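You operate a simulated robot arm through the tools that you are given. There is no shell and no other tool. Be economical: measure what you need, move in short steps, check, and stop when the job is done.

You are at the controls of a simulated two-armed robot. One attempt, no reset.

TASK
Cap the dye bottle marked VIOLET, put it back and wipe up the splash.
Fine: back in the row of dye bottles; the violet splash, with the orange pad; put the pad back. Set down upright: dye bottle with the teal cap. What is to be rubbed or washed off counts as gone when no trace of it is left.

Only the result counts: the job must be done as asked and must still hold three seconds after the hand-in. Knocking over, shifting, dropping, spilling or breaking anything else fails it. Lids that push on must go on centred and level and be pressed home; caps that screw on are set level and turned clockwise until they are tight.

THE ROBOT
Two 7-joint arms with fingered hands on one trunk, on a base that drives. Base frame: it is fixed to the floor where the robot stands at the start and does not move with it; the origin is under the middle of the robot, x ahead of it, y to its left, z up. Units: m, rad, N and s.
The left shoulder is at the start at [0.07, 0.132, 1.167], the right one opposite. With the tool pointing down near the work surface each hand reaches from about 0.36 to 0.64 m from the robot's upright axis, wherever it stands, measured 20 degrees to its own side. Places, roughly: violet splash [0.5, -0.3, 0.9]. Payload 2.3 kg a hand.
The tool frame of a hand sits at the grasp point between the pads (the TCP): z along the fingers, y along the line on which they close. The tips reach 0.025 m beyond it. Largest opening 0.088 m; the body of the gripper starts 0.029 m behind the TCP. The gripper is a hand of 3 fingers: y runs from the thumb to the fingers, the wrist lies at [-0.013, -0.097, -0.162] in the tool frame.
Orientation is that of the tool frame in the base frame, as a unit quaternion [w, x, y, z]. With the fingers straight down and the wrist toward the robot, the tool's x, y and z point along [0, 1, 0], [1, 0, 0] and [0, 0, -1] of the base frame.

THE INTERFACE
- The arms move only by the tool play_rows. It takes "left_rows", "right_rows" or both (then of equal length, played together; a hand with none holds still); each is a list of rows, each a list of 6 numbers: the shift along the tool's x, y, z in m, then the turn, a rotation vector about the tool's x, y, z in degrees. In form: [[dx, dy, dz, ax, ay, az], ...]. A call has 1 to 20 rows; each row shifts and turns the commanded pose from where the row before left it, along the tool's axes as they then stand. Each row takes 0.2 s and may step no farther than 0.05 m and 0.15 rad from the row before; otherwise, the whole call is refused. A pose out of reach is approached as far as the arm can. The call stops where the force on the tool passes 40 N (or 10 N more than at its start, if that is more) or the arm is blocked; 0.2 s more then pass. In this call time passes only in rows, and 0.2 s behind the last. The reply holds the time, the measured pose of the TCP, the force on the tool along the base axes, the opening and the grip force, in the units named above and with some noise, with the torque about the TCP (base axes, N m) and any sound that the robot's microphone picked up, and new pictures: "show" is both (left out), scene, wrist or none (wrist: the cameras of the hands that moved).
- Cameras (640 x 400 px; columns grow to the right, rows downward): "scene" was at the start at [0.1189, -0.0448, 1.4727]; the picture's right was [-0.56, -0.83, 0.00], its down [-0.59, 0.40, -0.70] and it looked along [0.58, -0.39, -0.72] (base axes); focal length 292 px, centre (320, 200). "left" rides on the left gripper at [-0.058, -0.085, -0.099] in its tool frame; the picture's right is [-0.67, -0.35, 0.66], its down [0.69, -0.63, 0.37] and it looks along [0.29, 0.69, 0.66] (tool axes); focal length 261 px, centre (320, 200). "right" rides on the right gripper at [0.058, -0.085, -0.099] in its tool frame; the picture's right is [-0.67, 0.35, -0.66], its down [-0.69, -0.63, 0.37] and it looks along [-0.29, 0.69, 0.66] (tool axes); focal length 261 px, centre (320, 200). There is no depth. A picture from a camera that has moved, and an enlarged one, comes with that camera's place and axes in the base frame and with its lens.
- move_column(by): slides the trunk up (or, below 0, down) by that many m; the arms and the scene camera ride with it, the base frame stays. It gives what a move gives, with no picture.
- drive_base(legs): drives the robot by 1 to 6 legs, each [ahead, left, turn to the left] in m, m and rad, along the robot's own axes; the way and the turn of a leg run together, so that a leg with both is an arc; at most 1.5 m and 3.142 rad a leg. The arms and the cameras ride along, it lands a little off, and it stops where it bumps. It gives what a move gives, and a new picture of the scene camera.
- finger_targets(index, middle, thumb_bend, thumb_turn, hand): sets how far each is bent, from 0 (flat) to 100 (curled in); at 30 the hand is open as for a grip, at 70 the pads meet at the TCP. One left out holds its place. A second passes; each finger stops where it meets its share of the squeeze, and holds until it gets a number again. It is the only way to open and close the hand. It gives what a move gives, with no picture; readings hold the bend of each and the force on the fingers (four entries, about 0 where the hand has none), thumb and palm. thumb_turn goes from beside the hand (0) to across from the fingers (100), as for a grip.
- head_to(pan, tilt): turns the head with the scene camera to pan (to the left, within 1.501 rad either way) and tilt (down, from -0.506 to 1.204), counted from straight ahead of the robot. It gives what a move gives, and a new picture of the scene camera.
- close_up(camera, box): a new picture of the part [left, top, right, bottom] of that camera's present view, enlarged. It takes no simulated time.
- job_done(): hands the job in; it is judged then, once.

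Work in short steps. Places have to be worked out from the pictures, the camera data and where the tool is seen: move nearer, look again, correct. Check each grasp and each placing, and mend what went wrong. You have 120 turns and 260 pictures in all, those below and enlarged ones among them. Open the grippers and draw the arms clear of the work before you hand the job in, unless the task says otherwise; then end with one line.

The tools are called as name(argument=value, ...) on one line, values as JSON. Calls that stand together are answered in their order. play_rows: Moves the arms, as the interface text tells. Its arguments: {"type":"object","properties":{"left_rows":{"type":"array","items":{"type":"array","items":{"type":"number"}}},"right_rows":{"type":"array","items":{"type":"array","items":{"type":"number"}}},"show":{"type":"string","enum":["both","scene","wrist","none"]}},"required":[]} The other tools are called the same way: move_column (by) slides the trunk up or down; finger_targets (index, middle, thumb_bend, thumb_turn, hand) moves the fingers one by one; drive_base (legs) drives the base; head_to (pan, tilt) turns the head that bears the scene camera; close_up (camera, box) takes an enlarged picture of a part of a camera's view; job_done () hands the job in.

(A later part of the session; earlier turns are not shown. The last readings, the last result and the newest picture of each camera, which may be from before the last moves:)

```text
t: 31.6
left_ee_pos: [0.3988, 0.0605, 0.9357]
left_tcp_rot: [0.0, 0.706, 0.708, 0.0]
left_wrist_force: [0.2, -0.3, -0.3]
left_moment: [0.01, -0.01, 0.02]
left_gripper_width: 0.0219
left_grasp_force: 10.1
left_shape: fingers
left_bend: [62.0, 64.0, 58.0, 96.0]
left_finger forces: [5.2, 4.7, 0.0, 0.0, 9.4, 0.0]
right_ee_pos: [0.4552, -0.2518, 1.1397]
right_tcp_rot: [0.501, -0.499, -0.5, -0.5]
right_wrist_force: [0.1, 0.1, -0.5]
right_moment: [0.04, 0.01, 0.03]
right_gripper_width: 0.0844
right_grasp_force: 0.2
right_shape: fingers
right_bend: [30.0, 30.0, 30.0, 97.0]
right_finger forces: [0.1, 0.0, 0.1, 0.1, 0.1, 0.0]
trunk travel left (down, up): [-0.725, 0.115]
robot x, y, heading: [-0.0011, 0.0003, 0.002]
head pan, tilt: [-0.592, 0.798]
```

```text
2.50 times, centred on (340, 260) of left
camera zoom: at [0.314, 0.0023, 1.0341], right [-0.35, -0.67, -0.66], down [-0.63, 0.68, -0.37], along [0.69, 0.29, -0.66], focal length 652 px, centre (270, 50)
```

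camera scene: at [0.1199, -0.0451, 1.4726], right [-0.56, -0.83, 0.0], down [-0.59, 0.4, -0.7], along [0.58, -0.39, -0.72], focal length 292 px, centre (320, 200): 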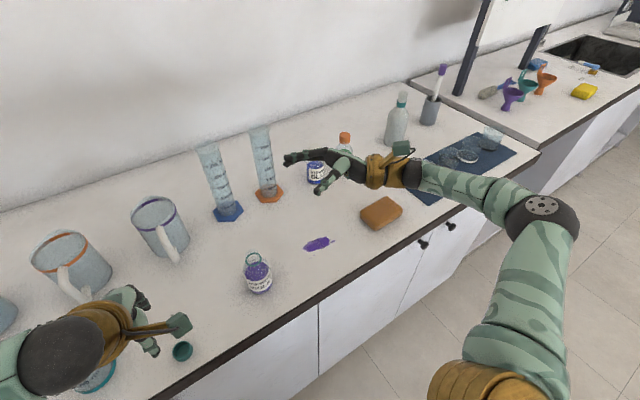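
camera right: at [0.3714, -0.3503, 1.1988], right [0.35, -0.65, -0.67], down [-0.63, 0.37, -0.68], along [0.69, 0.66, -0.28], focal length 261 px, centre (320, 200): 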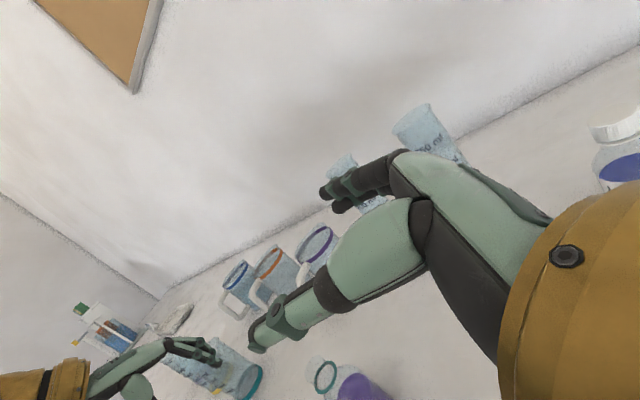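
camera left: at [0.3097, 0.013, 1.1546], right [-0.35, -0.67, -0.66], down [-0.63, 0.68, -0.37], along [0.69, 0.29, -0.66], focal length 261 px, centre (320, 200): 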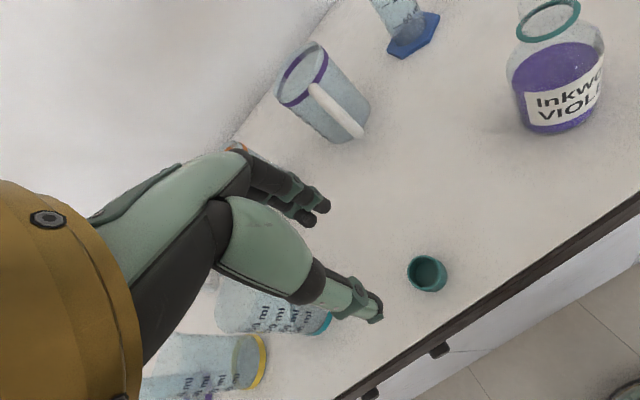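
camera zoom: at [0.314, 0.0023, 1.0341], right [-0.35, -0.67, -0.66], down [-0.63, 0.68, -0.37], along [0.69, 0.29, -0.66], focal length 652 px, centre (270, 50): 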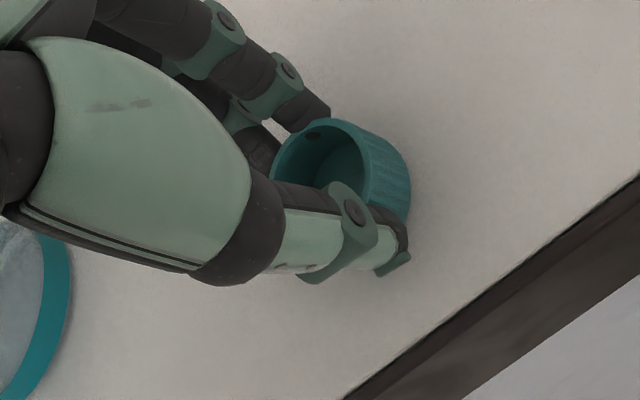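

The cap is gripped by its open half. I lift it and rotate the left hand to horizontal, pointing toward -y, so the closed end faces the right hand.

play_rows(left_rows=[[0, 0, -0.02, 0, 0, 0], [0, 0, -0.045, 0, 0, 0], [0, 0, -0.045, 0, 0, 0], [0, 0, -0.045, 0, 0, 0], [0, 0.01, -0.045, 0, 0, 0], [0, 0.01, 0, 0, -8.2, 0], [0, 0, 0, 0, -8.2, 0], [0, 0, 0, 0, -8.2, 0], [0, 0, 0, 0, -8.2, 0], [0, 0, 0, 0, -8.2, 0], [0, 0, 0, 0, -8.2, 0], [0, 0, 0, 0, -8.2, 0], [0, 0, 0, 0, -8.2, 0], [0, 0, 0, 0, -8.2, 0], [0, 0, 0, 0, -8.1, 0], [0, 0, 0, 0, -8.1, 0]])

```text
t: 35.0
left_ee_pos: [0.4179, 0.0634, 1.1363]
left_tcp_rot: [0.502, 0.499, 0.499, -0.499]
left_wrist_force: [0.3, 0.7, 1.0]
left_moment: [-0.01, -0.01, 0.01]
left_gripper_width: 0.0214
left_grasp_force: 9.1
left_shape: fingers
left_bend: [62.0, 65.0, 59.0, 96.0]
left_finger forces: [5.4, 4.9, 0.1, 0.0, 8.9, 0.0]
right_ee_pos: [0.4548, -0.2504, 1.1405]
right_tcp_rot: [-0.5, 0.5, 0.5, 0.5]
right_wrist_force: [0.4, -0.3, 0.4]
right_moment: [0.01, 0.03, -0.01]
right_gripper_width: 0.0845
right_grasp_force: 0.1
right_shape: fingers
right_bend: [30.0, 30.0, 30.0, 97.0]
right_finger forces: [0.0, 0.1, 0.0, 0.1, 0.0, 0.1]
trunk travel left (down, up): [-0.725, 0.115]
robot x, y, heading: [-0.003, 0.0007, 0.001]
head pan, tilt: [-0.592, 0.798]
camera scene: at [0.1192, -0.0444, 1.4727], right [-0.56, -0.83, 0.0], down [-0.59, 0.4, -0.7], along [0.58, -0.39, -0.72], focal length 292 px, centre (320, 200)
camera left: at [0.3335, 0.161, 1.1931], right [-0.35, -0.66, 0.67], down [-0.63, -0.37, -0.69], along [0.7, -0.66, -0.28], focal length 261 px, centre (320, 200)
```

scene: 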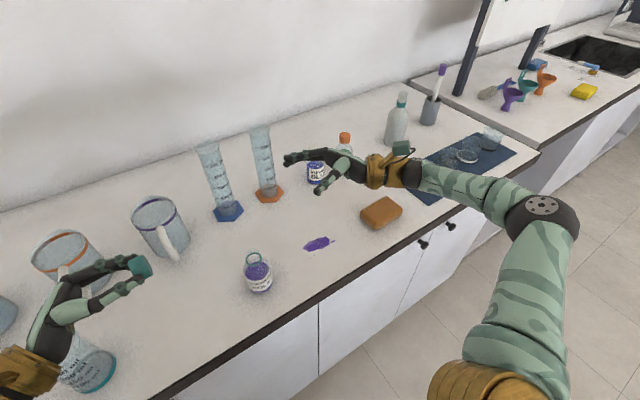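
left: 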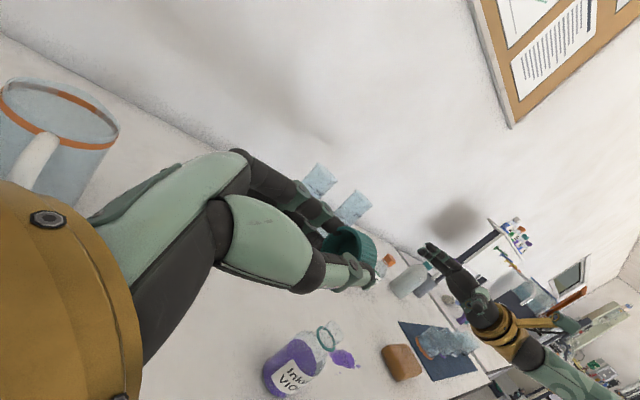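

The cap is held with its closed end toward -y. I narrow the right hand's opening, move the left hand 3 cm inward, and bring the right hand to just short of the cap.

finger_targets(hand="right", index=44, middle=44, thumb_bend=44)

play_rows(left_rows=[[0, 0, 0.015, 0, 0, 0], [0, 0, 0.015, 0, 0, 0], [0, 0, 0, 0, 0, 0], [0, 0, 0, 0, 0, 0]], right_rows=[[-0.001, -0.0095, 0.044, 0, 0, 0], [-0.001, -0.0095, 0.044, 0, 0, 0], [-0.001, -0.0095, 0.044, 0, 0, 0], [-0.001, -0.0095, 0.044, 0, 0, 0]])

close_up(camera="right", box=[140, 130, 400, 390])

close_up(camera="left", box=[240, 130, 500, 390])

close_up(camera="scene", box=[100, 180, 260, 320])

```text
t: 36.0
left_ee_pos: [0.4177, 0.0622, 1.1354]
left_tcp_rot: [0.5, 0.499, 0.501, -0.5]
left_wrist_force: [0.0, 0.2, -0.4]
left_moment: [-0.01, 0.02, -0.03]
left_gripper_width: 0.0213
left_grasp_force: 9.7
left_shape: fingers
left_bend: [62.0, 65.0, 59.0, 96.0]
left_finger forces: [5.5, 4.8, 0.0, 0.0, 8.9, 0.0]
right_ee_pos: [0.4553, -0.249, 1.1408]
right_tcp_rot: [-0.5, 0.5, 0.5, 0.5]
right_wrist_force: [0.3, -0.4, -0.3]
right_moment: [-0.02, 0.02, -0.03]
right_gripper_width: 0.0552
right_grasp_force: 0.0
right_shape: fingers
right_bend: [44.0, 44.0, 44.0, 97.0]
right_finger forces: [0.0, 0.0, 0.0, 0.1, 0.0, 0.0]
trunk travel left (down, up): [-0.725, 0.115]
robot x, y, heading: [0.0011, 0.0002, -0.001]
head pan, tilt: [-0.592, 0.798]
```

```text
t: 37.0
left_ee_pos: [0.4163, 0.032, 1.1358]
left_tcp_rot: [0.501, 0.499, 0.5, -0.5]
left_wrist_force: [-0.4, 0.1, 0.2]
left_moment: [-0.01, 0.01, -0.05]
left_gripper_width: 0.0214
left_grasp_force: 8.9
left_shape: fingers
left_bend: [62.0, 66.0, 59.0, 96.0]
left_finger forces: [5.5, 4.6, 0.0, 0.1, 8.8, 0.0]
right_ee_pos: [0.417, -0.0734, 1.1377]
right_tcp_rot: [0.501, -0.501, -0.5, -0.498]
right_wrist_force: [0.2, 0.0, 0.0]
right_moment: [0.0, -0.01, 0.04]
right_gripper_width: 0.0555
right_grasp_force: 0.1
right_shape: fingers
right_bend: [44.0, 44.0, 44.0, 97.0]
right_finger forces: [0.1, 0.0, 0.0, 0.1, 0.0, 0.0]
trunk travel left (down, up): [-0.725, 0.115]
robot x, y, heading: [0.0021, 0.0004, 0.004]
head pan, tilt: [-0.592, 0.798]
camera scene: at [0.1193, -0.0435, 1.4727], right [-0.56, -0.83, 0.0], down [-0.59, 0.4, -0.7], along [0.58, -0.39, -0.72], focal length 292 px, centre (320, 200)
camera right: at [0.3335, -0.1733, 1.1966], right [0.35, -0.66, -0.67], down [-0.63, 0.36, -0.68], along [0.69, 0.66, -0.29], focal length 261 px, centre (320, 200)
camera left: at [0.3334, 0.1309, 1.1928], right [-0.35, -0.66, 0.67], down [-0.63, -0.37, -0.69], along [0.7, -0.66, -0.28], focal length 261 px, centre (320, 200)
```

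scene: 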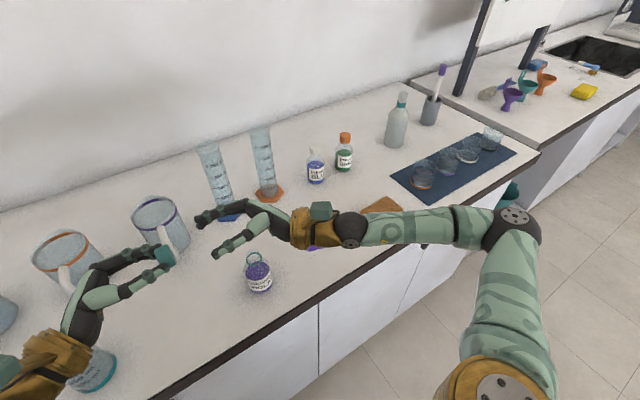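
right: 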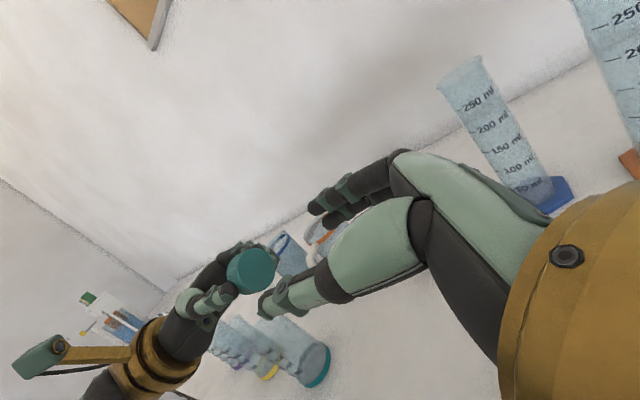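
left: 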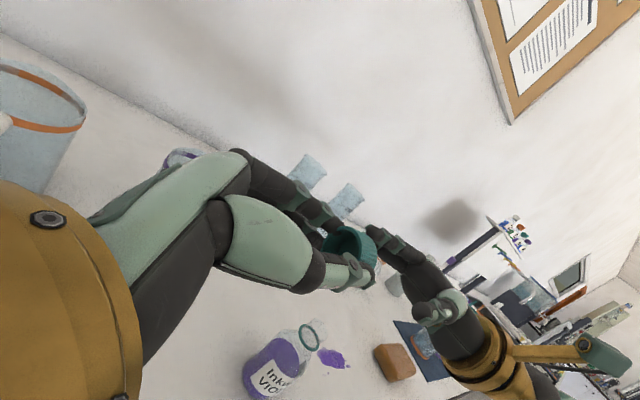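

```text
1.54 times, centred on (270, 260) of right
camera zoom: at [0.3335, -0.1733, 1.1966], right [0.35, -0.66, -0.67], down [-0.63, 0.36, -0.68], along [0.69, 0.66, -0.29], focal length 401 px, centre (397, 108)
```

zoom: 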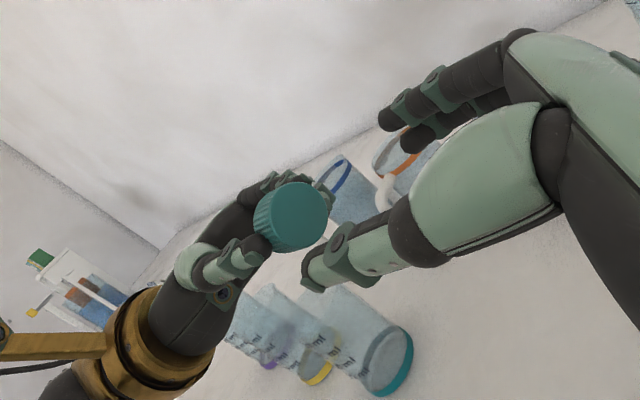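

```text
1.54 times, centred on (370, 260) of left
camera zoom: at [0.3334, 0.1309, 1.1928], right [-0.35, -0.66, 0.67], down [-0.63, -0.37, -0.69], along [0.7, -0.66, -0.28], focal length 401 px, centre (243, 108)
```

zoom: 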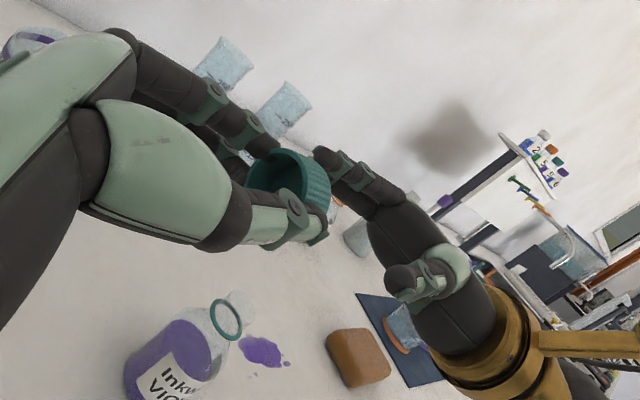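

```text
2.86 times, centred on (180, 250) of scene
camera zoom: at [0.1193, -0.0435, 1.4727], right [-0.56, -0.83, 0.0], down [-0.59, 0.4, -0.7], along [0.58, -0.39, -0.72], focal length 836 px, centre (720, 57)
```

zoom: 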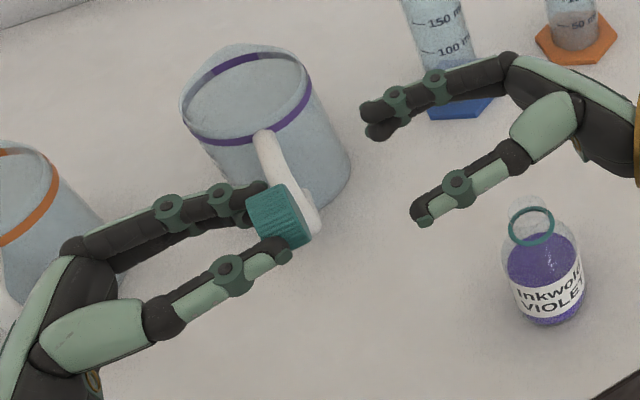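

The cap is well lined up with the right hand. I advance the right hand 4 cm and look.

play_rows(right_rows=[[0, 0, 0.02, 0, 0, 0], [0, 0, 0.02, 0, 0, 0]], show="none")

close_up(camera="right", box=[180, 150, 400, 370])

close_up(camera="scene", box=[140, 210, 240, 290])

```text
t: 37.6
left_ee_pos: [0.4185, 0.0329, 1.1343]
left_tcp_rot: [0.501, 0.499, 0.5, -0.5]
left_wrist_force: [-0.4, -0.1, 0.2]
left_moment: [0.0, 0.01, 0.01]
left_gripper_width: 0.0212
left_grasp_force: 9.8
left_shape: fingers
left_bend: [62.0, 66.0, 59.0, 96.0]
left_finger forces: [5.6, 4.7, 0.0, 0.0, 8.8, 0.1]
right_ee_pos: [0.4194, -0.0328, 1.1369]
right_tcp_rot: [0.5, -0.5, -0.5, -0.5]
right_wrist_force: [-0.3, 0.1, 0.0]
right_moment: [0.04, 0.06, 0.01]
right_gripper_width: 0.0553
right_grasp_force: 0.2
right_shape: fingers
right_bend: [44.0, 44.0, 44.0, 97.0]
right_finger forces: [0.0, 0.0, 0.0, 0.1, 0.0, 0.0]
trunk travel left (down, up): [-0.725, 0.115]
robot x, y, heading: [-0.0013, -0.0025, -0.001]
head pan, tilt: [-0.592, 0.798]
```

```text
1.82 times, centred on (290, 260) of right
camera zoom: at [0.3345, -0.1325, 1.1958], right [0.35, -0.66, -0.67], down [-0.63, 0.36, -0.69], along [0.69, 0.66, -0.29], focal length 474 px, centre (374, 91)
```

zoom: 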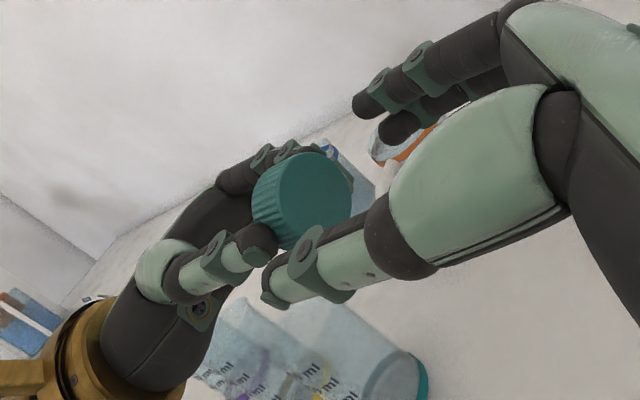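

```text
5.00 times, centred on (190, 250) of scene
camera zoom: at [0.1196, -0.0429, 1.4727], right [-0.56, -0.83, 0.0], down [-0.59, 0.4, -0.7], along [0.58, -0.39, -0.72], focal length 1462 px, centre (970, -50)
```

zoom: 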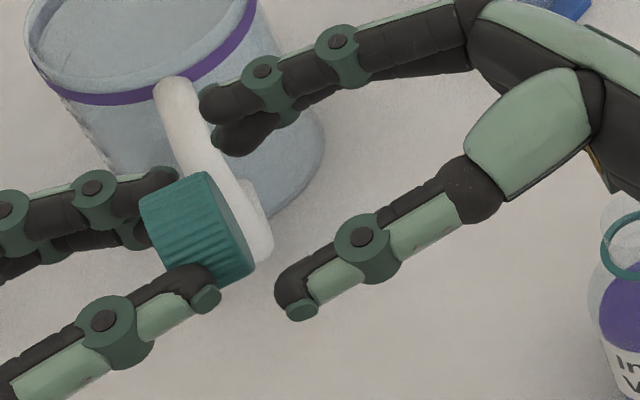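

About half the cap is exposed beyond the left fingertips. I advance 14 mm more and close the right hand.

play_rows(right_rows=[[0, 0, 0.007, 0, 0, 0], [0, 0, 0.007, 0, 0, 0]], show="none")

close_up(camera="scene", box=[140, 210, 240, 290])

finger_targets(hand="right", index=70, middle=70, thumb_bend=70)

close_up(camera="scene", box=[140, 210, 240, 290])

close_up(camera="right", box=[180, 150, 400, 370])

```text
t: 38.2
left_ee_pos: [0.4179, 0.0318, 1.1358]
left_tcp_rot: [0.501, 0.499, 0.5, -0.5]
left_wrist_force: [-0.6, -0.8, 0.2]
left_moment: [0.01, -0.02, 0.02]
left_gripper_width: 0.0213
left_grasp_force: 9.9
left_shape: fingers
left_bend: [62.0, 66.0, 59.0, 96.0]
left_finger forces: [5.6, 4.8, 0.0, 0.0, 8.8, 0.1]
right_ee_pos: [0.4188, -0.0217, 1.1377]
right_tcp_rot: [0.501, -0.5, -0.499, -0.499]
right_wrist_force: [0.4, -0.2, -0.1]
right_moment: [-0.01, 0.04, 0.02]
right_gripper_width: 0.0556
right_grasp_force: 0.1
right_shape: fingers
right_bend: [44.0, 44.0, 44.0, 97.0]
right_finger forces: [0.1, 0.0, 0.1, 0.1, 0.0, 0.0]
trunk travel left (down, up): [-0.725, 0.115]
robot x, y, heading: [0.0006, 0.0032, -0.003]
head pan, tilt: [-0.592, 0.798]
```

```text
5.00 times, centred on (190, 250) of scene
camera zoom: at [0.1193, -0.0436, 1.4727], right [-0.56, -0.83, 0.0], down [-0.59, 0.4, -0.7], along [0.58, -0.39, -0.72], focal length 1462 px, centre (970, -50)
```

zoom: 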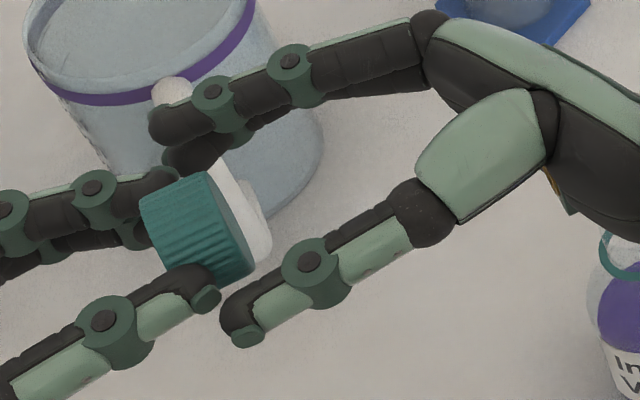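

```text
t: 39.2
left_ee_pos: [0.4165, 0.0314, 1.1352]
left_tcp_rot: [0.501, 0.499, 0.5, -0.499]
left_wrist_force: [-1.4, 17.9, -0.7]
left_moment: [-0.08, 0.06, -0.12]
left_gripper_width: 0.0209
left_grasp_force: 28.9
left_shape: fingers
left_bend: [62.0, 67.0, 60.0, 95.0]
left_finger forces: [18.4, 13.4, 0.1, 0.0, 25.9, 0.1]
right_ee_pos: [0.42, -0.0215, 1.1367]
right_tcp_rot: [-0.5, 0.5, 0.499, 0.501]
right_wrist_force: [1.2, -17.6, 0.0]
right_moment: [0.07, -0.03, 0.02]
right_gripper_width: 0.0223
right_grasp_force: 10.2
right_shape: fingers
right_bend: [62.0, 63.0, 59.0, 97.0]
right_finger forces: [0.0, 0.1, 0.1, 0.0, 20.6, 0.0]
trunk travel left (down, up): [-0.725, 0.115]
robot x, y, heading: [0.001, 0.0012, -0.001]
head pan, tilt: [-0.592, 0.798]
```

```text
5.00 times, centred on (190, 250) of scene
camera zoom: at [0.119, -0.0446, 1.4727], right [-0.56, -0.83, 0.0], down [-0.59, 0.4, -0.7], along [0.58, -0.39, -0.72], focal length 1462 px, centre (970, -50)
```

zoom: 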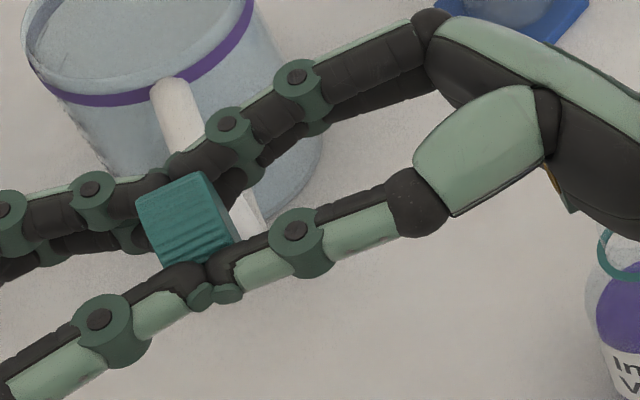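

```text
1.82 times, centred on (290, 260) of right
camera zoom: at [0.3338, -0.1208, 1.1963], right [0.35, -0.66, -0.67], down [-0.63, 0.37, -0.68], along [0.7, 0.66, -0.28], focal length 474 px, centre (374, 91)
```

zoom: 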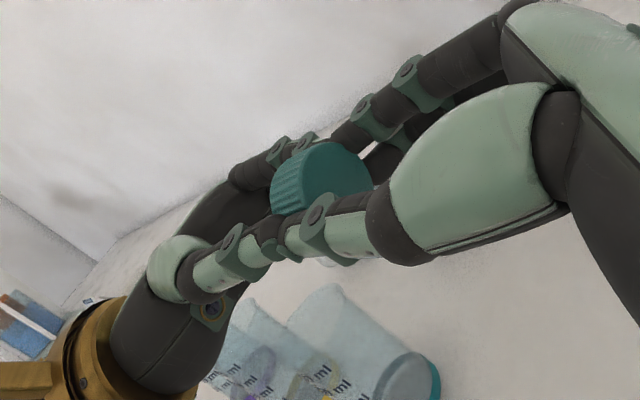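

The thumbs press end to end with an axial force of 18 N. I ease the right hand back 3 mm while keeping it closed.

play_rows(right_rows=[[0, 0, -0.003, 0, 0, 0]], show="none")

finger_targets(hand="right", index=72, middle=72, thumb_bend=72)

close_up(camera="scene", box=[140, 210, 240, 290])

```text
t: 39.6
left_ee_pos: [0.4169, 0.0298, 1.1363]
left_tcp_rot: [-0.499, -0.5, -0.5, 0.501]
left_wrist_force: [-2.7, -0.3, -1.3]
left_moment: [0.03, 0.08, -0.01]
left_gripper_width: 0.0208
left_grasp_force: 18.9
left_shape: fingers
left_bend: [62.0, 67.0, 60.0, 95.0]
left_finger forces: [11.4, 13.2, 0.0, 0.1, 13.5, 0.0]
right_ee_pos: [0.4163, -0.0225, 1.1371]
right_tcp_rot: [-0.5, 0.499, 0.501, 0.5]
right_wrist_force: [1.9, 0.9, 1.9]
right_moment: [0.08, -0.02, -0.04]
right_gripper_width: 0.0223
right_grasp_force: 8.1
right_shape: fingers
right_bend: [62.0, 63.0, 59.0, 97.0]
right_finger forces: [7.7, 0.0, 0.1, 0.1, 8.9, 0.0]
trunk travel left (down, up): [-0.725, 0.115]
robot x, y, heading: [-0.0022, 0.001, -0.0]
head pan, tilt: [-0.592, 0.798]
```

```text
t: 40.6
left_ee_pos: [0.4167, 0.0301, 1.1353]
left_tcp_rot: [0.501, 0.499, 0.5, -0.5]
left_wrist_force: [-1.7, -4.1, 1.9]
left_moment: [-0.05, -0.01, -0.04]
left_gripper_width: 0.0213
left_grasp_force: 10.0
left_shape: fingers
left_bend: [62.0, 67.0, 59.0, 95.0]
left_finger forces: [5.3, 3.9, 0.0, 0.0, 10.4, 0.0]
right_ee_pos: [0.4189, -0.0227, 1.1375]
right_tcp_rot: [-0.5, 0.501, 0.5, 0.499]
right_wrist_force: [1.8, 5.2, -1.6]
right_moment: [-0.04, 0.0, -0.03]
right_gripper_width: 0.0218
right_grasp_force: 12.1
right_shape: fingers
right_bend: [60.0, 65.0, 59.0, 96.0]
right_finger forces: [7.2, 5.9, 0.1, 0.0, 10.9, 0.0]
trunk travel left (down, up): [-0.725, 0.115]
robot x, y, heading: [0.002, -0.0025, -0.0]
head pan, tilt: [-0.592, 0.798]
```

```text
5.00 times, centred on (190, 250) of scene
camera zoom: at [0.119, -0.0446, 1.4727], right [-0.56, -0.83, 0.0], down [-0.59, 0.4, -0.7], along [0.58, -0.39, -0.72], focal length 1462 px, centre (970, -50)
```

zoom: 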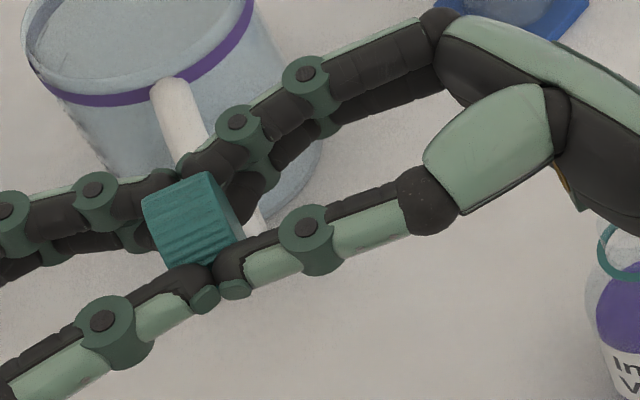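

Both hands hold the cap now, the right at 7/6/11 N. I open the left hand and draw it back along its axis.

finger_targets(hand="left", index=42, middle=42, thumb_bend=42)

play_rows(left_rows=[[0, 0, -0.02, 0, 0, 0], [0, 0, -0.03, 0, 0, 0], [0, 0, -0.03, 0, 0, 0]], show="none")

close_up(camera="scene", box=[140, 210, 240, 290])

close_up(camera="right", box=[180, 150, 400, 370])

close_up(camera="left", box=[240, 130, 500, 390])

```text
t: 41.6
left_ee_pos: [0.4172, 0.0318, 1.1358]
left_tcp_rot: [0.501, 0.5, 0.5, -0.499]
left_wrist_force: [-0.4, 0.5, -0.1]
left_moment: [-0.01, -0.01, -0.03]
left_gripper_width: 0.0588
left_grasp_force: 0.1
left_shape: fingers
left_bend: [42.0, 42.0, 42.0, 97.0]
left_finger forces: [0.0, 0.0, 0.0, 0.0, 0.0, 0.1]
right_ee_pos: [0.4179, -0.0238, 1.1367]
right_tcp_rot: [-0.5, 0.5, 0.499, 0.501]
right_wrist_force: [0.3, -0.7, 0.1]
right_moment: [0.03, -0.01, 0.0]
right_gripper_width: 0.0214
right_grasp_force: 11.9
right_shape: fingers
right_bend: [60.0, 65.0, 59.0, 96.0]
right_finger forces: [7.7, 4.7, 0.0, 0.0, 12.4, 0.0]
trunk travel left (down, up): [-0.725, 0.115]
robot x, y, heading: [-0.0008, -0.0001, 0.001]
head pan, tilt: [-0.592, 0.798]
```

```text
t: 42.4
left_ee_pos: [0.4154, 0.1141, 1.1379]
left_tcp_rot: [0.501, 0.5, 0.5, -0.5]
left_wrist_force: [0.0, -0.4, -0.4]
left_moment: [0.0, 0.0, -0.01]
left_gripper_width: 0.0589
left_grasp_force: 0.0
left_shape: fingers
left_bend: [42.0, 42.0, 42.0, 97.0]
left_finger forces: [0.0, 0.0, 0.1, 0.0, 0.0, 0.1]
right_ee_pos: [0.4166, -0.0226, 1.1379]
right_tcp_rot: [-0.499, 0.5, 0.501, 0.5]
right_wrist_force: [0.5, -0.3, 0.2]
right_moment: [-0.01, 0.01, 0.0]
right_gripper_width: 0.0215
right_grasp_force: 12.6
right_shape: fingers
right_bend: [60.0, 65.0, 59.0, 96.0]
right_finger forces: [7.6, 4.7, 0.0, 0.0, 12.4, 0.1]
trunk travel left (down, up): [-0.725, 0.115]
robot x, y, heading: [-0.0006, 0.0001, 0.002]
head pan, tilt: [-0.592, 0.798]
```

```text
5.00 times, centred on (190, 250) of scene
camera zoom: at [0.1184, -0.0438, 1.4727], right [-0.56, -0.83, 0.0], down [-0.59, 0.4, -0.7], along [0.58, -0.39, -0.72], focal length 1462 px, centre (970, -50)
```

zoom: 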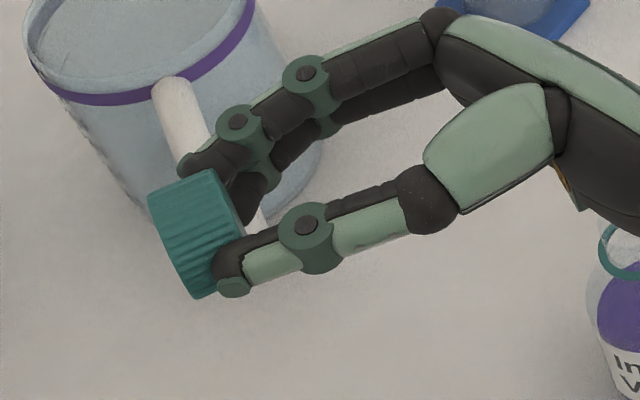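

```text
1.82 times, centred on (290, 260) of right
camera zoom: at [0.3327, -0.1228, 1.1963], right [0.35, -0.66, -0.67], down [-0.63, 0.37, -0.69], along [0.69, 0.66, -0.28], focal length 474 px, centre (374, 91)
```

zoom: 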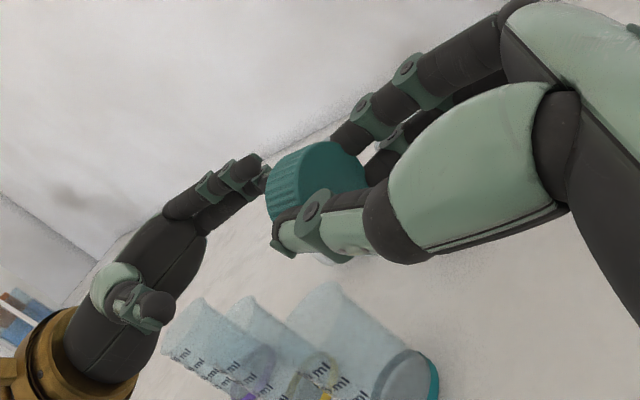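

```text
1.54 times, centred on (370, 260) of left
camera zoom: at [0.3323, 0.2124, 1.1938], right [-0.35, -0.66, 0.67], down [-0.63, -0.37, -0.69], along [0.7, -0.66, -0.28], focal length 401 px, centre (243, 108)
```

zoom: 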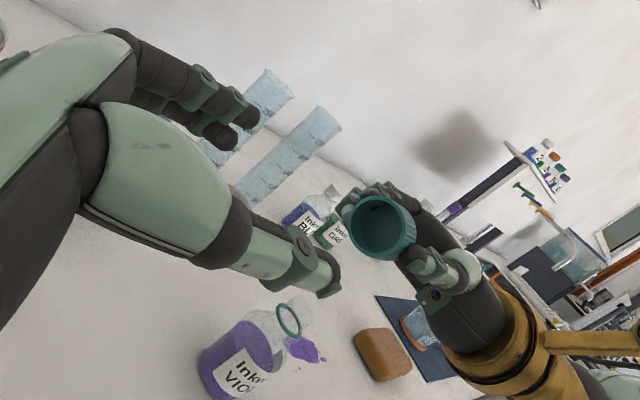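

The right hand now holds the cap with its opening facing away from the palm. I back the right hand off and turn it to point down, so the opening faces down. Meanwhile the left hand tilts to 75° and goes to a spot beside the bottle.

play_rows(right_rows=[[0, 0, -0.04, 0, 0, 0], [0, 0, -0.04, 0, 0, 0], [0, 0, -0.04, 0, 0, 0], [0.02, 0, -0.03, 0, 0, 0], [0.02, 0, 0, 0, -8.2, 0], [0, 0, 0, 0, -8.2, 0], [0, 0, 0, 0, -8.2, 0], [0, 0, 0, 0, -8.2, 0], [0, 0, 0, 0, -8.2, 0], [0, 0, 0, 0, -8.2, 0], [0, 0, 0, 0, -8.2, 0], [0, 0, 0, 0, -8.2, 0], [0, 0, 0, 0, -8.2, 0], [0, 0, 0, 0, -8.1, 0], [0, 0, 0, 0, -8.1, 0]], left_rows=[[0, 0, 0, 0, 0, 0], [0, 0, 0, 0, 7.5, 0], [0, 0, 0, 0, 7.5, 0], [0, 0, 0, 0, 0, 0], [0, 0, 0, 0, 0, 0], [0.0256, 0.0068, 0.0305, 0, 0, 0], [0.0256, 0.0068, 0.0305, 0, 0, 0], [0.0256, 0.0068, 0.0305, 0, 0, 0], [0.0256, 0.0068, 0.0305, 0, 0, 0], [0.0128, 0.0068, 0.0152, 0, 0, 0], [0, 0, 0, 0, 0, 0], [0, 0, 0, 0, 0, 0], [0, 0, 0, 0, 0, 0], [0, 0, 0, 0, 0, 0], [0, 0, 0, 0, 0, 0]])

finger_targets(hand="left", index=30, middle=30, thumb_bend=30)

```text
t: 45.6
left_ee_pos: [0.4527, 0.0091, 0.9887]
left_tcp_rot: [0.431, 0.56, 0.562, -0.431]
left_wrist_force: [0.0, 0.0, -0.4]
left_moment: [0.01, 0.02, 0.01]
left_gripper_width: 0.0587
left_grasp_force: 0.0
left_shape: fingers
left_bend: [42.0, 42.0, 42.0, 97.0]
left_finger forces: [0.1, 0.0, 0.0, 0.0, 0.1, 0.0]
right_ee_pos: [0.4185, -0.1716, 1.176]
right_tcp_rot: [0.001, 0.707, 0.707, 0.0]
right_wrist_force: [0.1, 0.8, 1.0]
right_moment: [0.03, 0.01, 0.01]
right_gripper_width: 0.0213
right_grasp_force: 12.4
right_shape: fingers
right_bend: [60.0, 67.0, 59.0, 96.0]
right_finger forces: [8.0, 5.2, 0.0, 0.0, 11.6, 0.0]
trunk travel left (down, up): [-0.725, 0.115]
robot x, y, heading: [-0.0002, -0.0023, 0.003]
head pan, tilt: [-0.592, 0.798]
camera scene: at [0.119, -0.0433, 1.4727], right [-0.56, -0.83, 0.0], down [-0.59, 0.4, -0.7], along [0.58, -0.39, -0.72], focal length 292 px, centre (320, 200)
camera right: at [0.333, -0.1141, 1.2772], right [0.35, -0.67, 0.66], down [-0.63, -0.69, -0.36], along [0.69, -0.29, -0.66], focal length 261 px, centre (320, 200)
camera left: at [0.3684, 0.0899, 1.0699], right [-0.35, -0.81, 0.48], down [-0.63, -0.18, -0.76], along [0.7, -0.56, -0.45], focal length 261 px, centre (320, 200)
```

scene: 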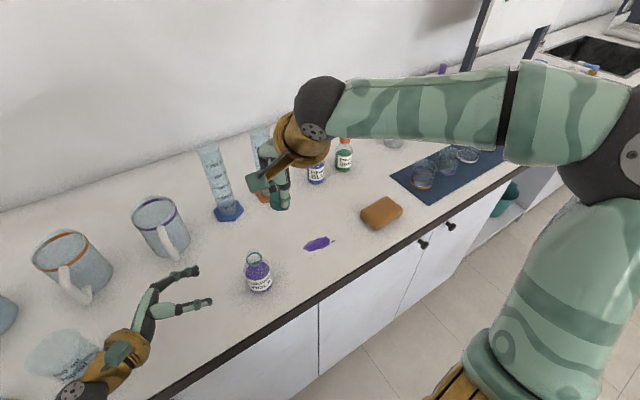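
right: 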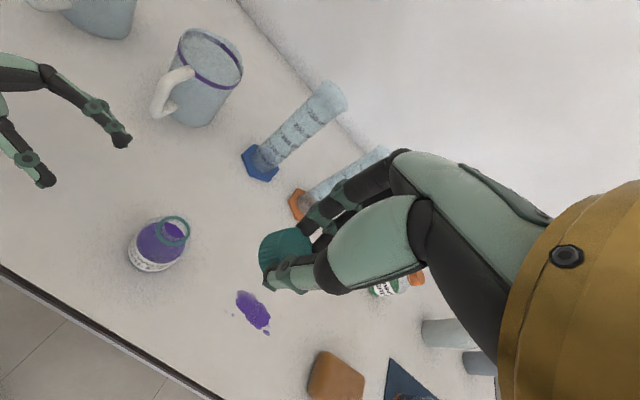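
left: 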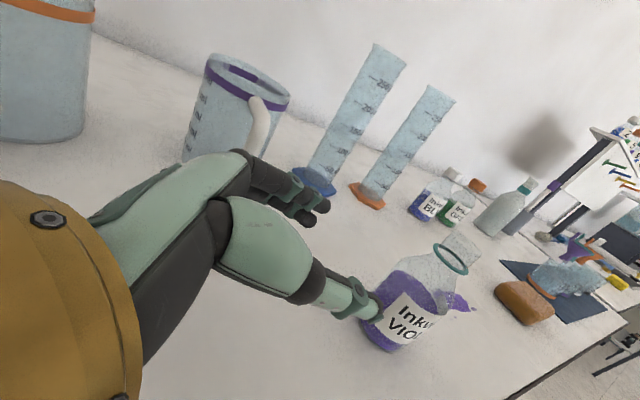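

```text
t: 46.6
left_ee_pos: [0.4523, 0.0089, 0.9894]
left_tcp_rot: [0.431, 0.561, 0.561, -0.43]
left_wrist_force: [-0.4, 0.3, -0.6]
left_moment: [0.01, 0.02, -0.01]
left_gripper_width: 0.0845
left_grasp_force: 0.0
left_shape: fingers
left_bend: [30.0, 30.0, 30.0, 97.0]
left_finger forces: [0.0, 0.0, 0.0, 0.1, 0.0, 0.1]
right_ee_pos: [0.4167, -0.1733, 1.1769]
right_tcp_rot: [0.0, 0.708, 0.706, 0.0]
right_wrist_force: [-0.7, -0.1, -1.4]
right_moment: [0.01, 0.02, -0.01]
right_gripper_width: 0.0211
right_grasp_force: 12.9
right_shape: fingers
right_bend: [60.0, 67.0, 59.0, 96.0]
right_finger forces: [8.0, 5.2, 0.0, 0.0, 11.7, 0.0]
trunk travel left (down, up): [-0.725, 0.115]
robot x, y, heading: [-0.0021, -0.0011, 0.004]
head pan, tilt: [-0.592, 0.798]
```

Bottle axis is about [0.446, -0.111]. I slide the left hand around it from the +y side.

play_rows(left_rows=[[0.008, -0.003, 0.0182, 0, 0, 0], [0.006, 0, 0.03, 0, 0, 0], [0.0019, 0, 0.03, 0, 0, 0], [0, 0, 0.025, 0, 0, 0], [0, 0, 0.015, 0, 0, 0]], show="scene")

close_up(camera="left", box=[160, 130, 480, 390])

close_up(camera="scene", box=[200, 210, 320, 310])

```text
t: 47.8
left_ee_pos: [0.4488, -0.1008, 0.9421]
left_tcp_rot: [0.43, 0.561, 0.561, -0.43]
left_wrist_force: [0.5, 0.2, -0.3]
left_moment: [-0.01, 0.01, 0.03]
left_gripper_width: 0.0844
left_grasp_force: 0.0
left_shape: fingers
left_bend: [30.0, 30.0, 30.0, 97.0]
left_finger forces: [0.1, 0.0, 0.0, 0.1, 0.1, 0.1]
right_ee_pos: [0.4179, -0.1736, 1.1761]
right_tcp_rot: [-0.001, 0.707, 0.707, 0.002]
right_wrist_force: [-0.1, -0.2, 0.6]
right_moment: [-0.04, -0.02, 0.02]
right_gripper_width: 0.0213
right_grasp_force: 12.8
right_shape: fingers
right_bend: [60.0, 67.0, 59.0, 96.0]
right_finger forces: [8.0, 5.3, 0.0, 0.0, 11.6, 0.1]
trunk travel left (down, up): [-0.725, 0.115]
robot x, y, heading: [0.0009, 0.0005, -0.001]
head pan, tilt: [-0.592, 0.798]
camera scene: at [0.1191, -0.0452, 1.4726], right [-0.56, -0.83, 0.0], down [-0.59, 0.4, -0.7], along [0.58, -0.39, -0.72], focal length 292 px, centre (320, 200)
```

scene: 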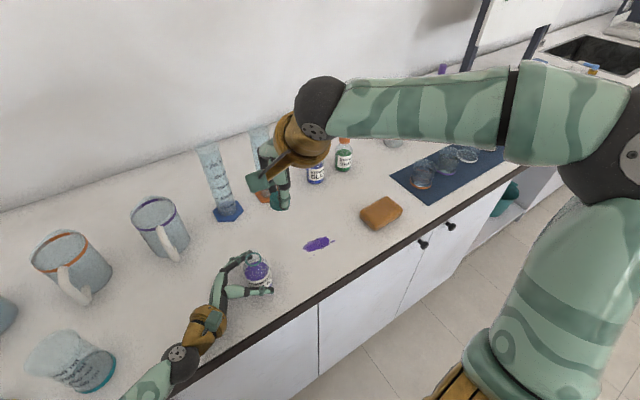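

```text
1.54 times, centred on (320, 260) of left
camera zoom: at [0.3652, -0.0211, 1.0229], right [-0.35, -0.81, 0.48], down [-0.63, -0.18, -0.76], along [0.7, -0.56, -0.45], focal length 401 px, centre (320, 108)
```

zoom: 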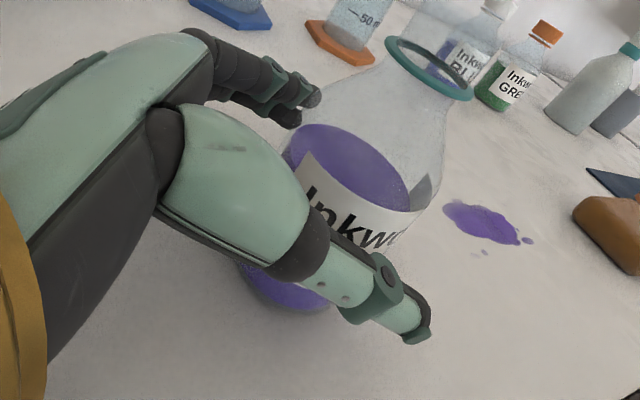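

```text
4.00 times, centred on (260, 260) of scene
camera zoom: at [0.1191, -0.0452, 1.4726], right [-0.56, -0.83, 0.0], down [-0.59, 0.4, -0.7], along [0.58, -0.39, -0.72], focal length 1170 px, centre (560, -40)
```

zoom: 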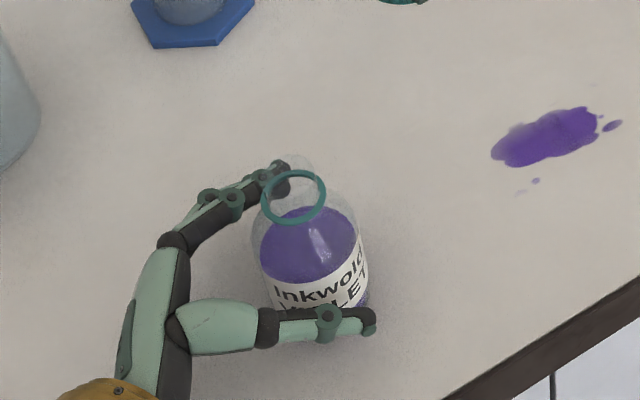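

The bottle sits between the left fingers, which stay clear of the beakers. I close the left hand on it.

finger_targets(hand="left", index=70, middle=70, thumb_bend=70)

close_up(camera="left", box=[160, 130, 480, 390])

close_up(camera="scene", box=[220, 230, 300, 300])

close_up(camera="right", box=[200, 180, 380, 320])

```text
t: 48.8
left_ee_pos: [0.4492, -0.0995, 0.9422]
left_tcp_rot: [0.431, 0.561, 0.561, -0.431]
left_wrist_force: [0.4, 0.5, 0.8]
left_moment: [0.01, -0.07, 0.03]
left_gripper_width: 0.0413
left_grasp_force: 20.4
left_shape: fingers
left_bend: [56.0, 59.0, 50.0, 96.0]
left_finger forces: [11.4, 8.8, 0.0, 0.1, 19.9, 0.0]
right_ee_pos: [0.4176, -0.1729, 1.177]
right_tcp_rot: [0.0, 0.707, 0.707, 0.001]
right_wrist_force: [0.4, -0.1, -0.2]
right_moment: [0.0, 0.04, 0.02]
right_gripper_width: 0.0212
right_grasp_force: 12.5
right_shape: fingers
right_bend: [60.0, 67.0, 59.0, 96.0]
right_finger forces: [7.9, 5.2, 0.0, 0.1, 11.7, 0.0]
trunk travel left (down, up): [-0.725, 0.115]
robot x, y, heading: [-0.0013, -0.0009, 0.003]
head pan, tilt: [-0.592, 0.798]
```

```text
1.54 times, centred on (320, 260) of left
camera zoom: at [0.3653, -0.0205, 1.023], right [-0.35, -0.81, 0.48], down [-0.63, -0.18, -0.76], along [0.7, -0.56, -0.45], focal length 401 px, centre (320, 108)
```

zoom: 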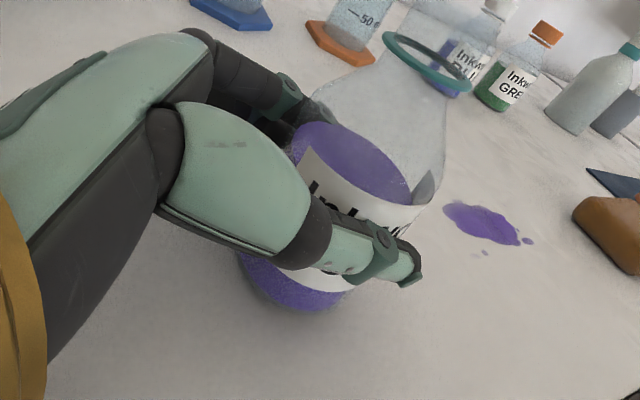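

```text
5.71 times, centred on (260, 265) of scene
camera zoom: at [0.1191, -0.0448, 1.4727], right [-0.56, -0.83, 0.0], down [-0.59, 0.4, -0.7], along [0.58, -0.39, -0.72], focal length 1671 px, centre (663, -171)
```

zoom: 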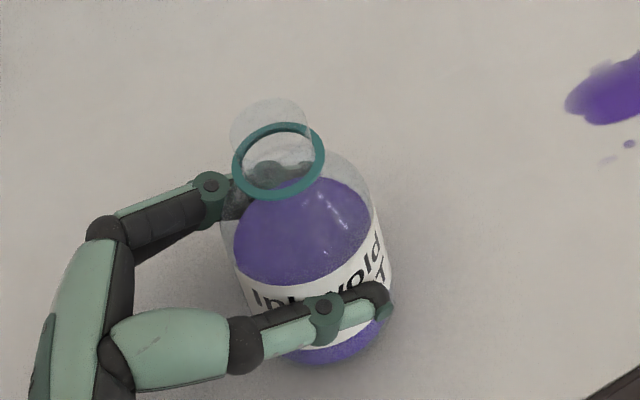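

```text
2.86 times, centred on (290, 250) of right
camera zoom: at [0.333, -0.1156, 1.2771], right [0.35, -0.67, 0.65], down [-0.63, -0.69, -0.37], along [0.69, -0.28, -0.66], focal length 745 px, centre (406, 57)
```

zoom: 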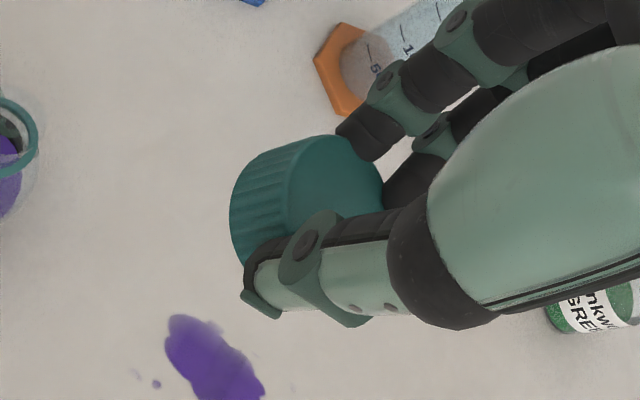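

The bottle is held upright with its neck at about [0.447, -0.111]. I bring the cap above it and pre-turn the right hand about 50° counterclockwise to gain tightening range.

play_rows(right_rows=[[0.0207, 0.0108, 0.015, 0, 0, 0], [0.0207, 0.0108, 0.025, 0, 0, 0], [0.0207, 0.0108, 0.025, 0, 0, 0], [0, 0, 0.01, 0, 0, -8.5], [0, 0, 0.01, 0, 0, -8.5], [0, 0, 0, 0, 0, -8.5], [0, 0, 0, 0, 0, -8.5], [0, 0, 0, 0, 0, -8.5], [0, 0, 0, 0, 0, -8.5]], show="both")

close_up(camera="left", box=[260, 0, 480, 200])

close_up(camera="scene", box=[220, 220, 300, 280])

```text
t: 50.8
left_ee_pos: [0.4488, -0.1015, 0.9431]
left_tcp_rot: [0.431, 0.56, 0.561, -0.43]
left_wrist_force: [-0.2, 0.8, 0.9]
left_moment: [0.0, -0.06, -0.01]
left_gripper_width: 0.0414
left_grasp_force: 19.3
left_shape: fingers
left_bend: [56.0, 59.0, 49.0, 95.0]
left_finger forces: [11.2, 8.4, 0.1, 0.0, 20.0, 0.0]
right_ee_pos: [0.4498, -0.1115, 1.0912]
right_tcp_rot: [-0.001, 0.334, 0.943, 0.001]
right_wrist_force: [0.6, -0.1, -0.5]
right_moment: [-0.01, -0.02, -0.03]
right_gripper_width: 0.021
right_grasp_force: 12.4
right_shape: fingers
right_bend: [60.0, 67.0, 59.0, 96.0]
right_finger forces: [8.2, 4.9, 0.1, 0.0, 11.5, 0.1]
trunk travel left (down, up): [-0.725, 0.115]
robot x, y, heading: [-0.003, 0.0017, 0.002]
head pan, tilt: [-0.592, 0.798]
camera scene: at [0.1192, -0.045, 1.4727], right [-0.56, -0.83, 0.0], down [-0.59, 0.4, -0.7], along [0.58, -0.39, -0.72], focal length 292 px, centre (320, 200)
camera right: at [0.3522, -0.1417, 1.1918], right [0.74, -0.15, 0.65], down [0.14, -0.92, -0.37], along [0.66, 0.36, -0.66], focal length 261 px, centre (320, 200)
```

scene: 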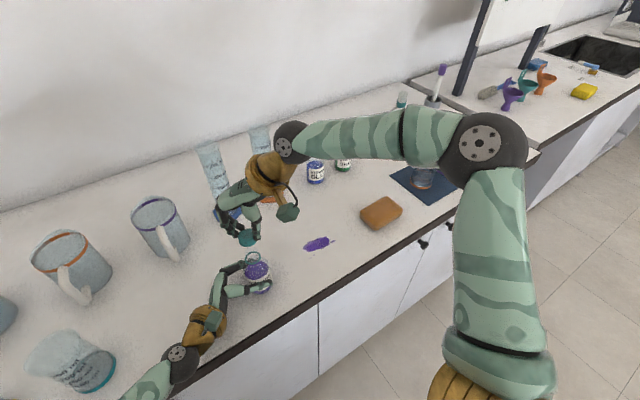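
right: 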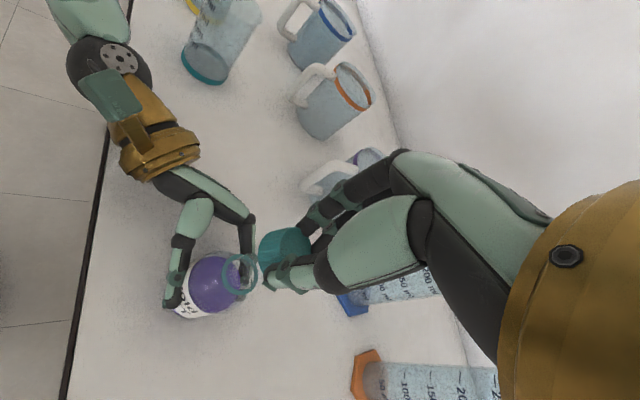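

```text
2.00 times, centred on (370, 100) of left
camera zoom: at [0.3653, -0.0207, 1.023], right [-0.35, -0.81, 0.48], down [-0.63, -0.18, -0.76], along [0.7, -0.56, -0.45], focal length 521 px, centre (220, 400)
```

zoom: 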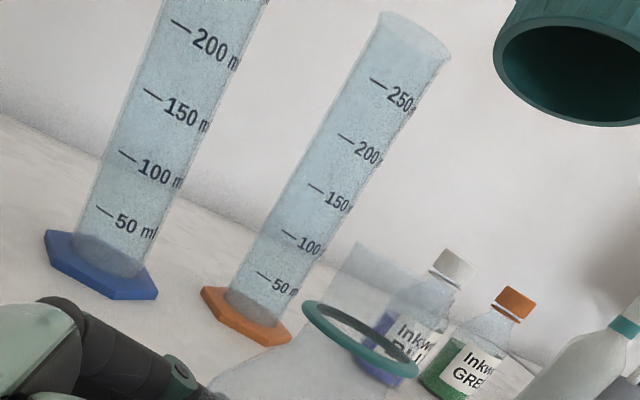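

```text
6.67 times, centred on (260, 250) of scene
camera zoom: at [0.1192, -0.045, 1.4727], right [-0.56, -0.83, 0.0], down [-0.59, 0.4, -0.7], along [0.58, -0.39, -0.72], focal length 1949 px, centre (720, -133)
```

zoom: 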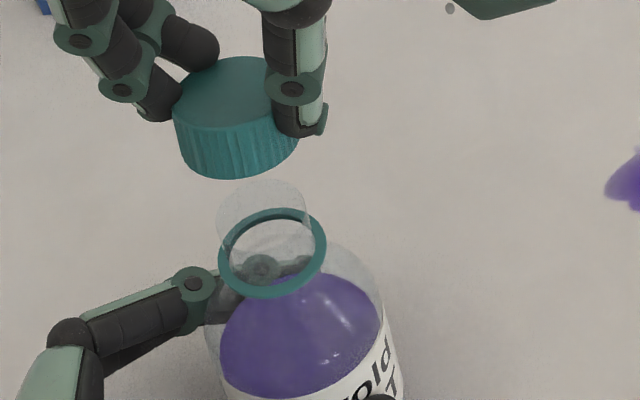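

The scene view shows the cap, level and open side down, nicely above the neck. I check with the left camera too.

close_up(camera="left", box=[360, 0, 640, 200])

close_up(camera="scene", box=[235, 222, 275, 262])

```text
2.00 times, centred on (500, 100) of left
camera zoom: at [0.3653, -0.0207, 1.023], right [-0.35, -0.81, 0.48], down [-0.63, -0.18, -0.76], along [0.7, -0.56, -0.45], focal length 521 px, centre (-40, 400)
```

zoom: 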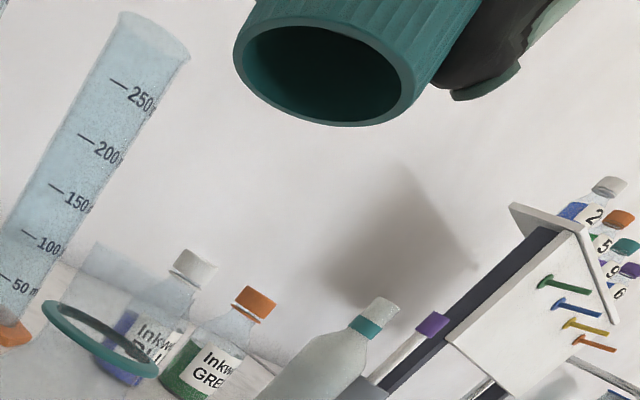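

```text
10.00 times, centred on (255, 242) of scene
camera zoom: at [0.1192, -0.045, 1.4727], right [-0.56, -0.83, 0.0], down [-0.59, 0.4, -0.7], along [0.58, -0.39, -0.72], focal length 2924 px, centre (970, -220)
```

zoom: 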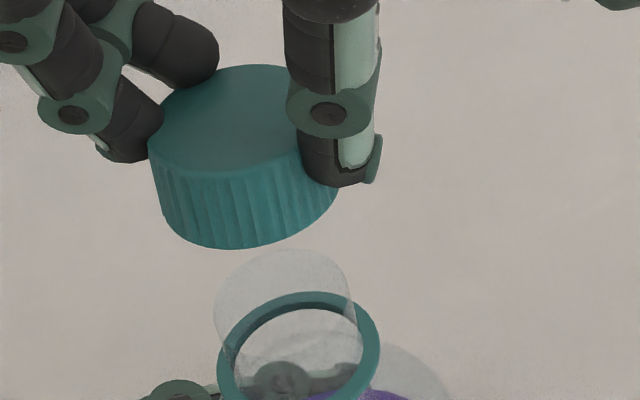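

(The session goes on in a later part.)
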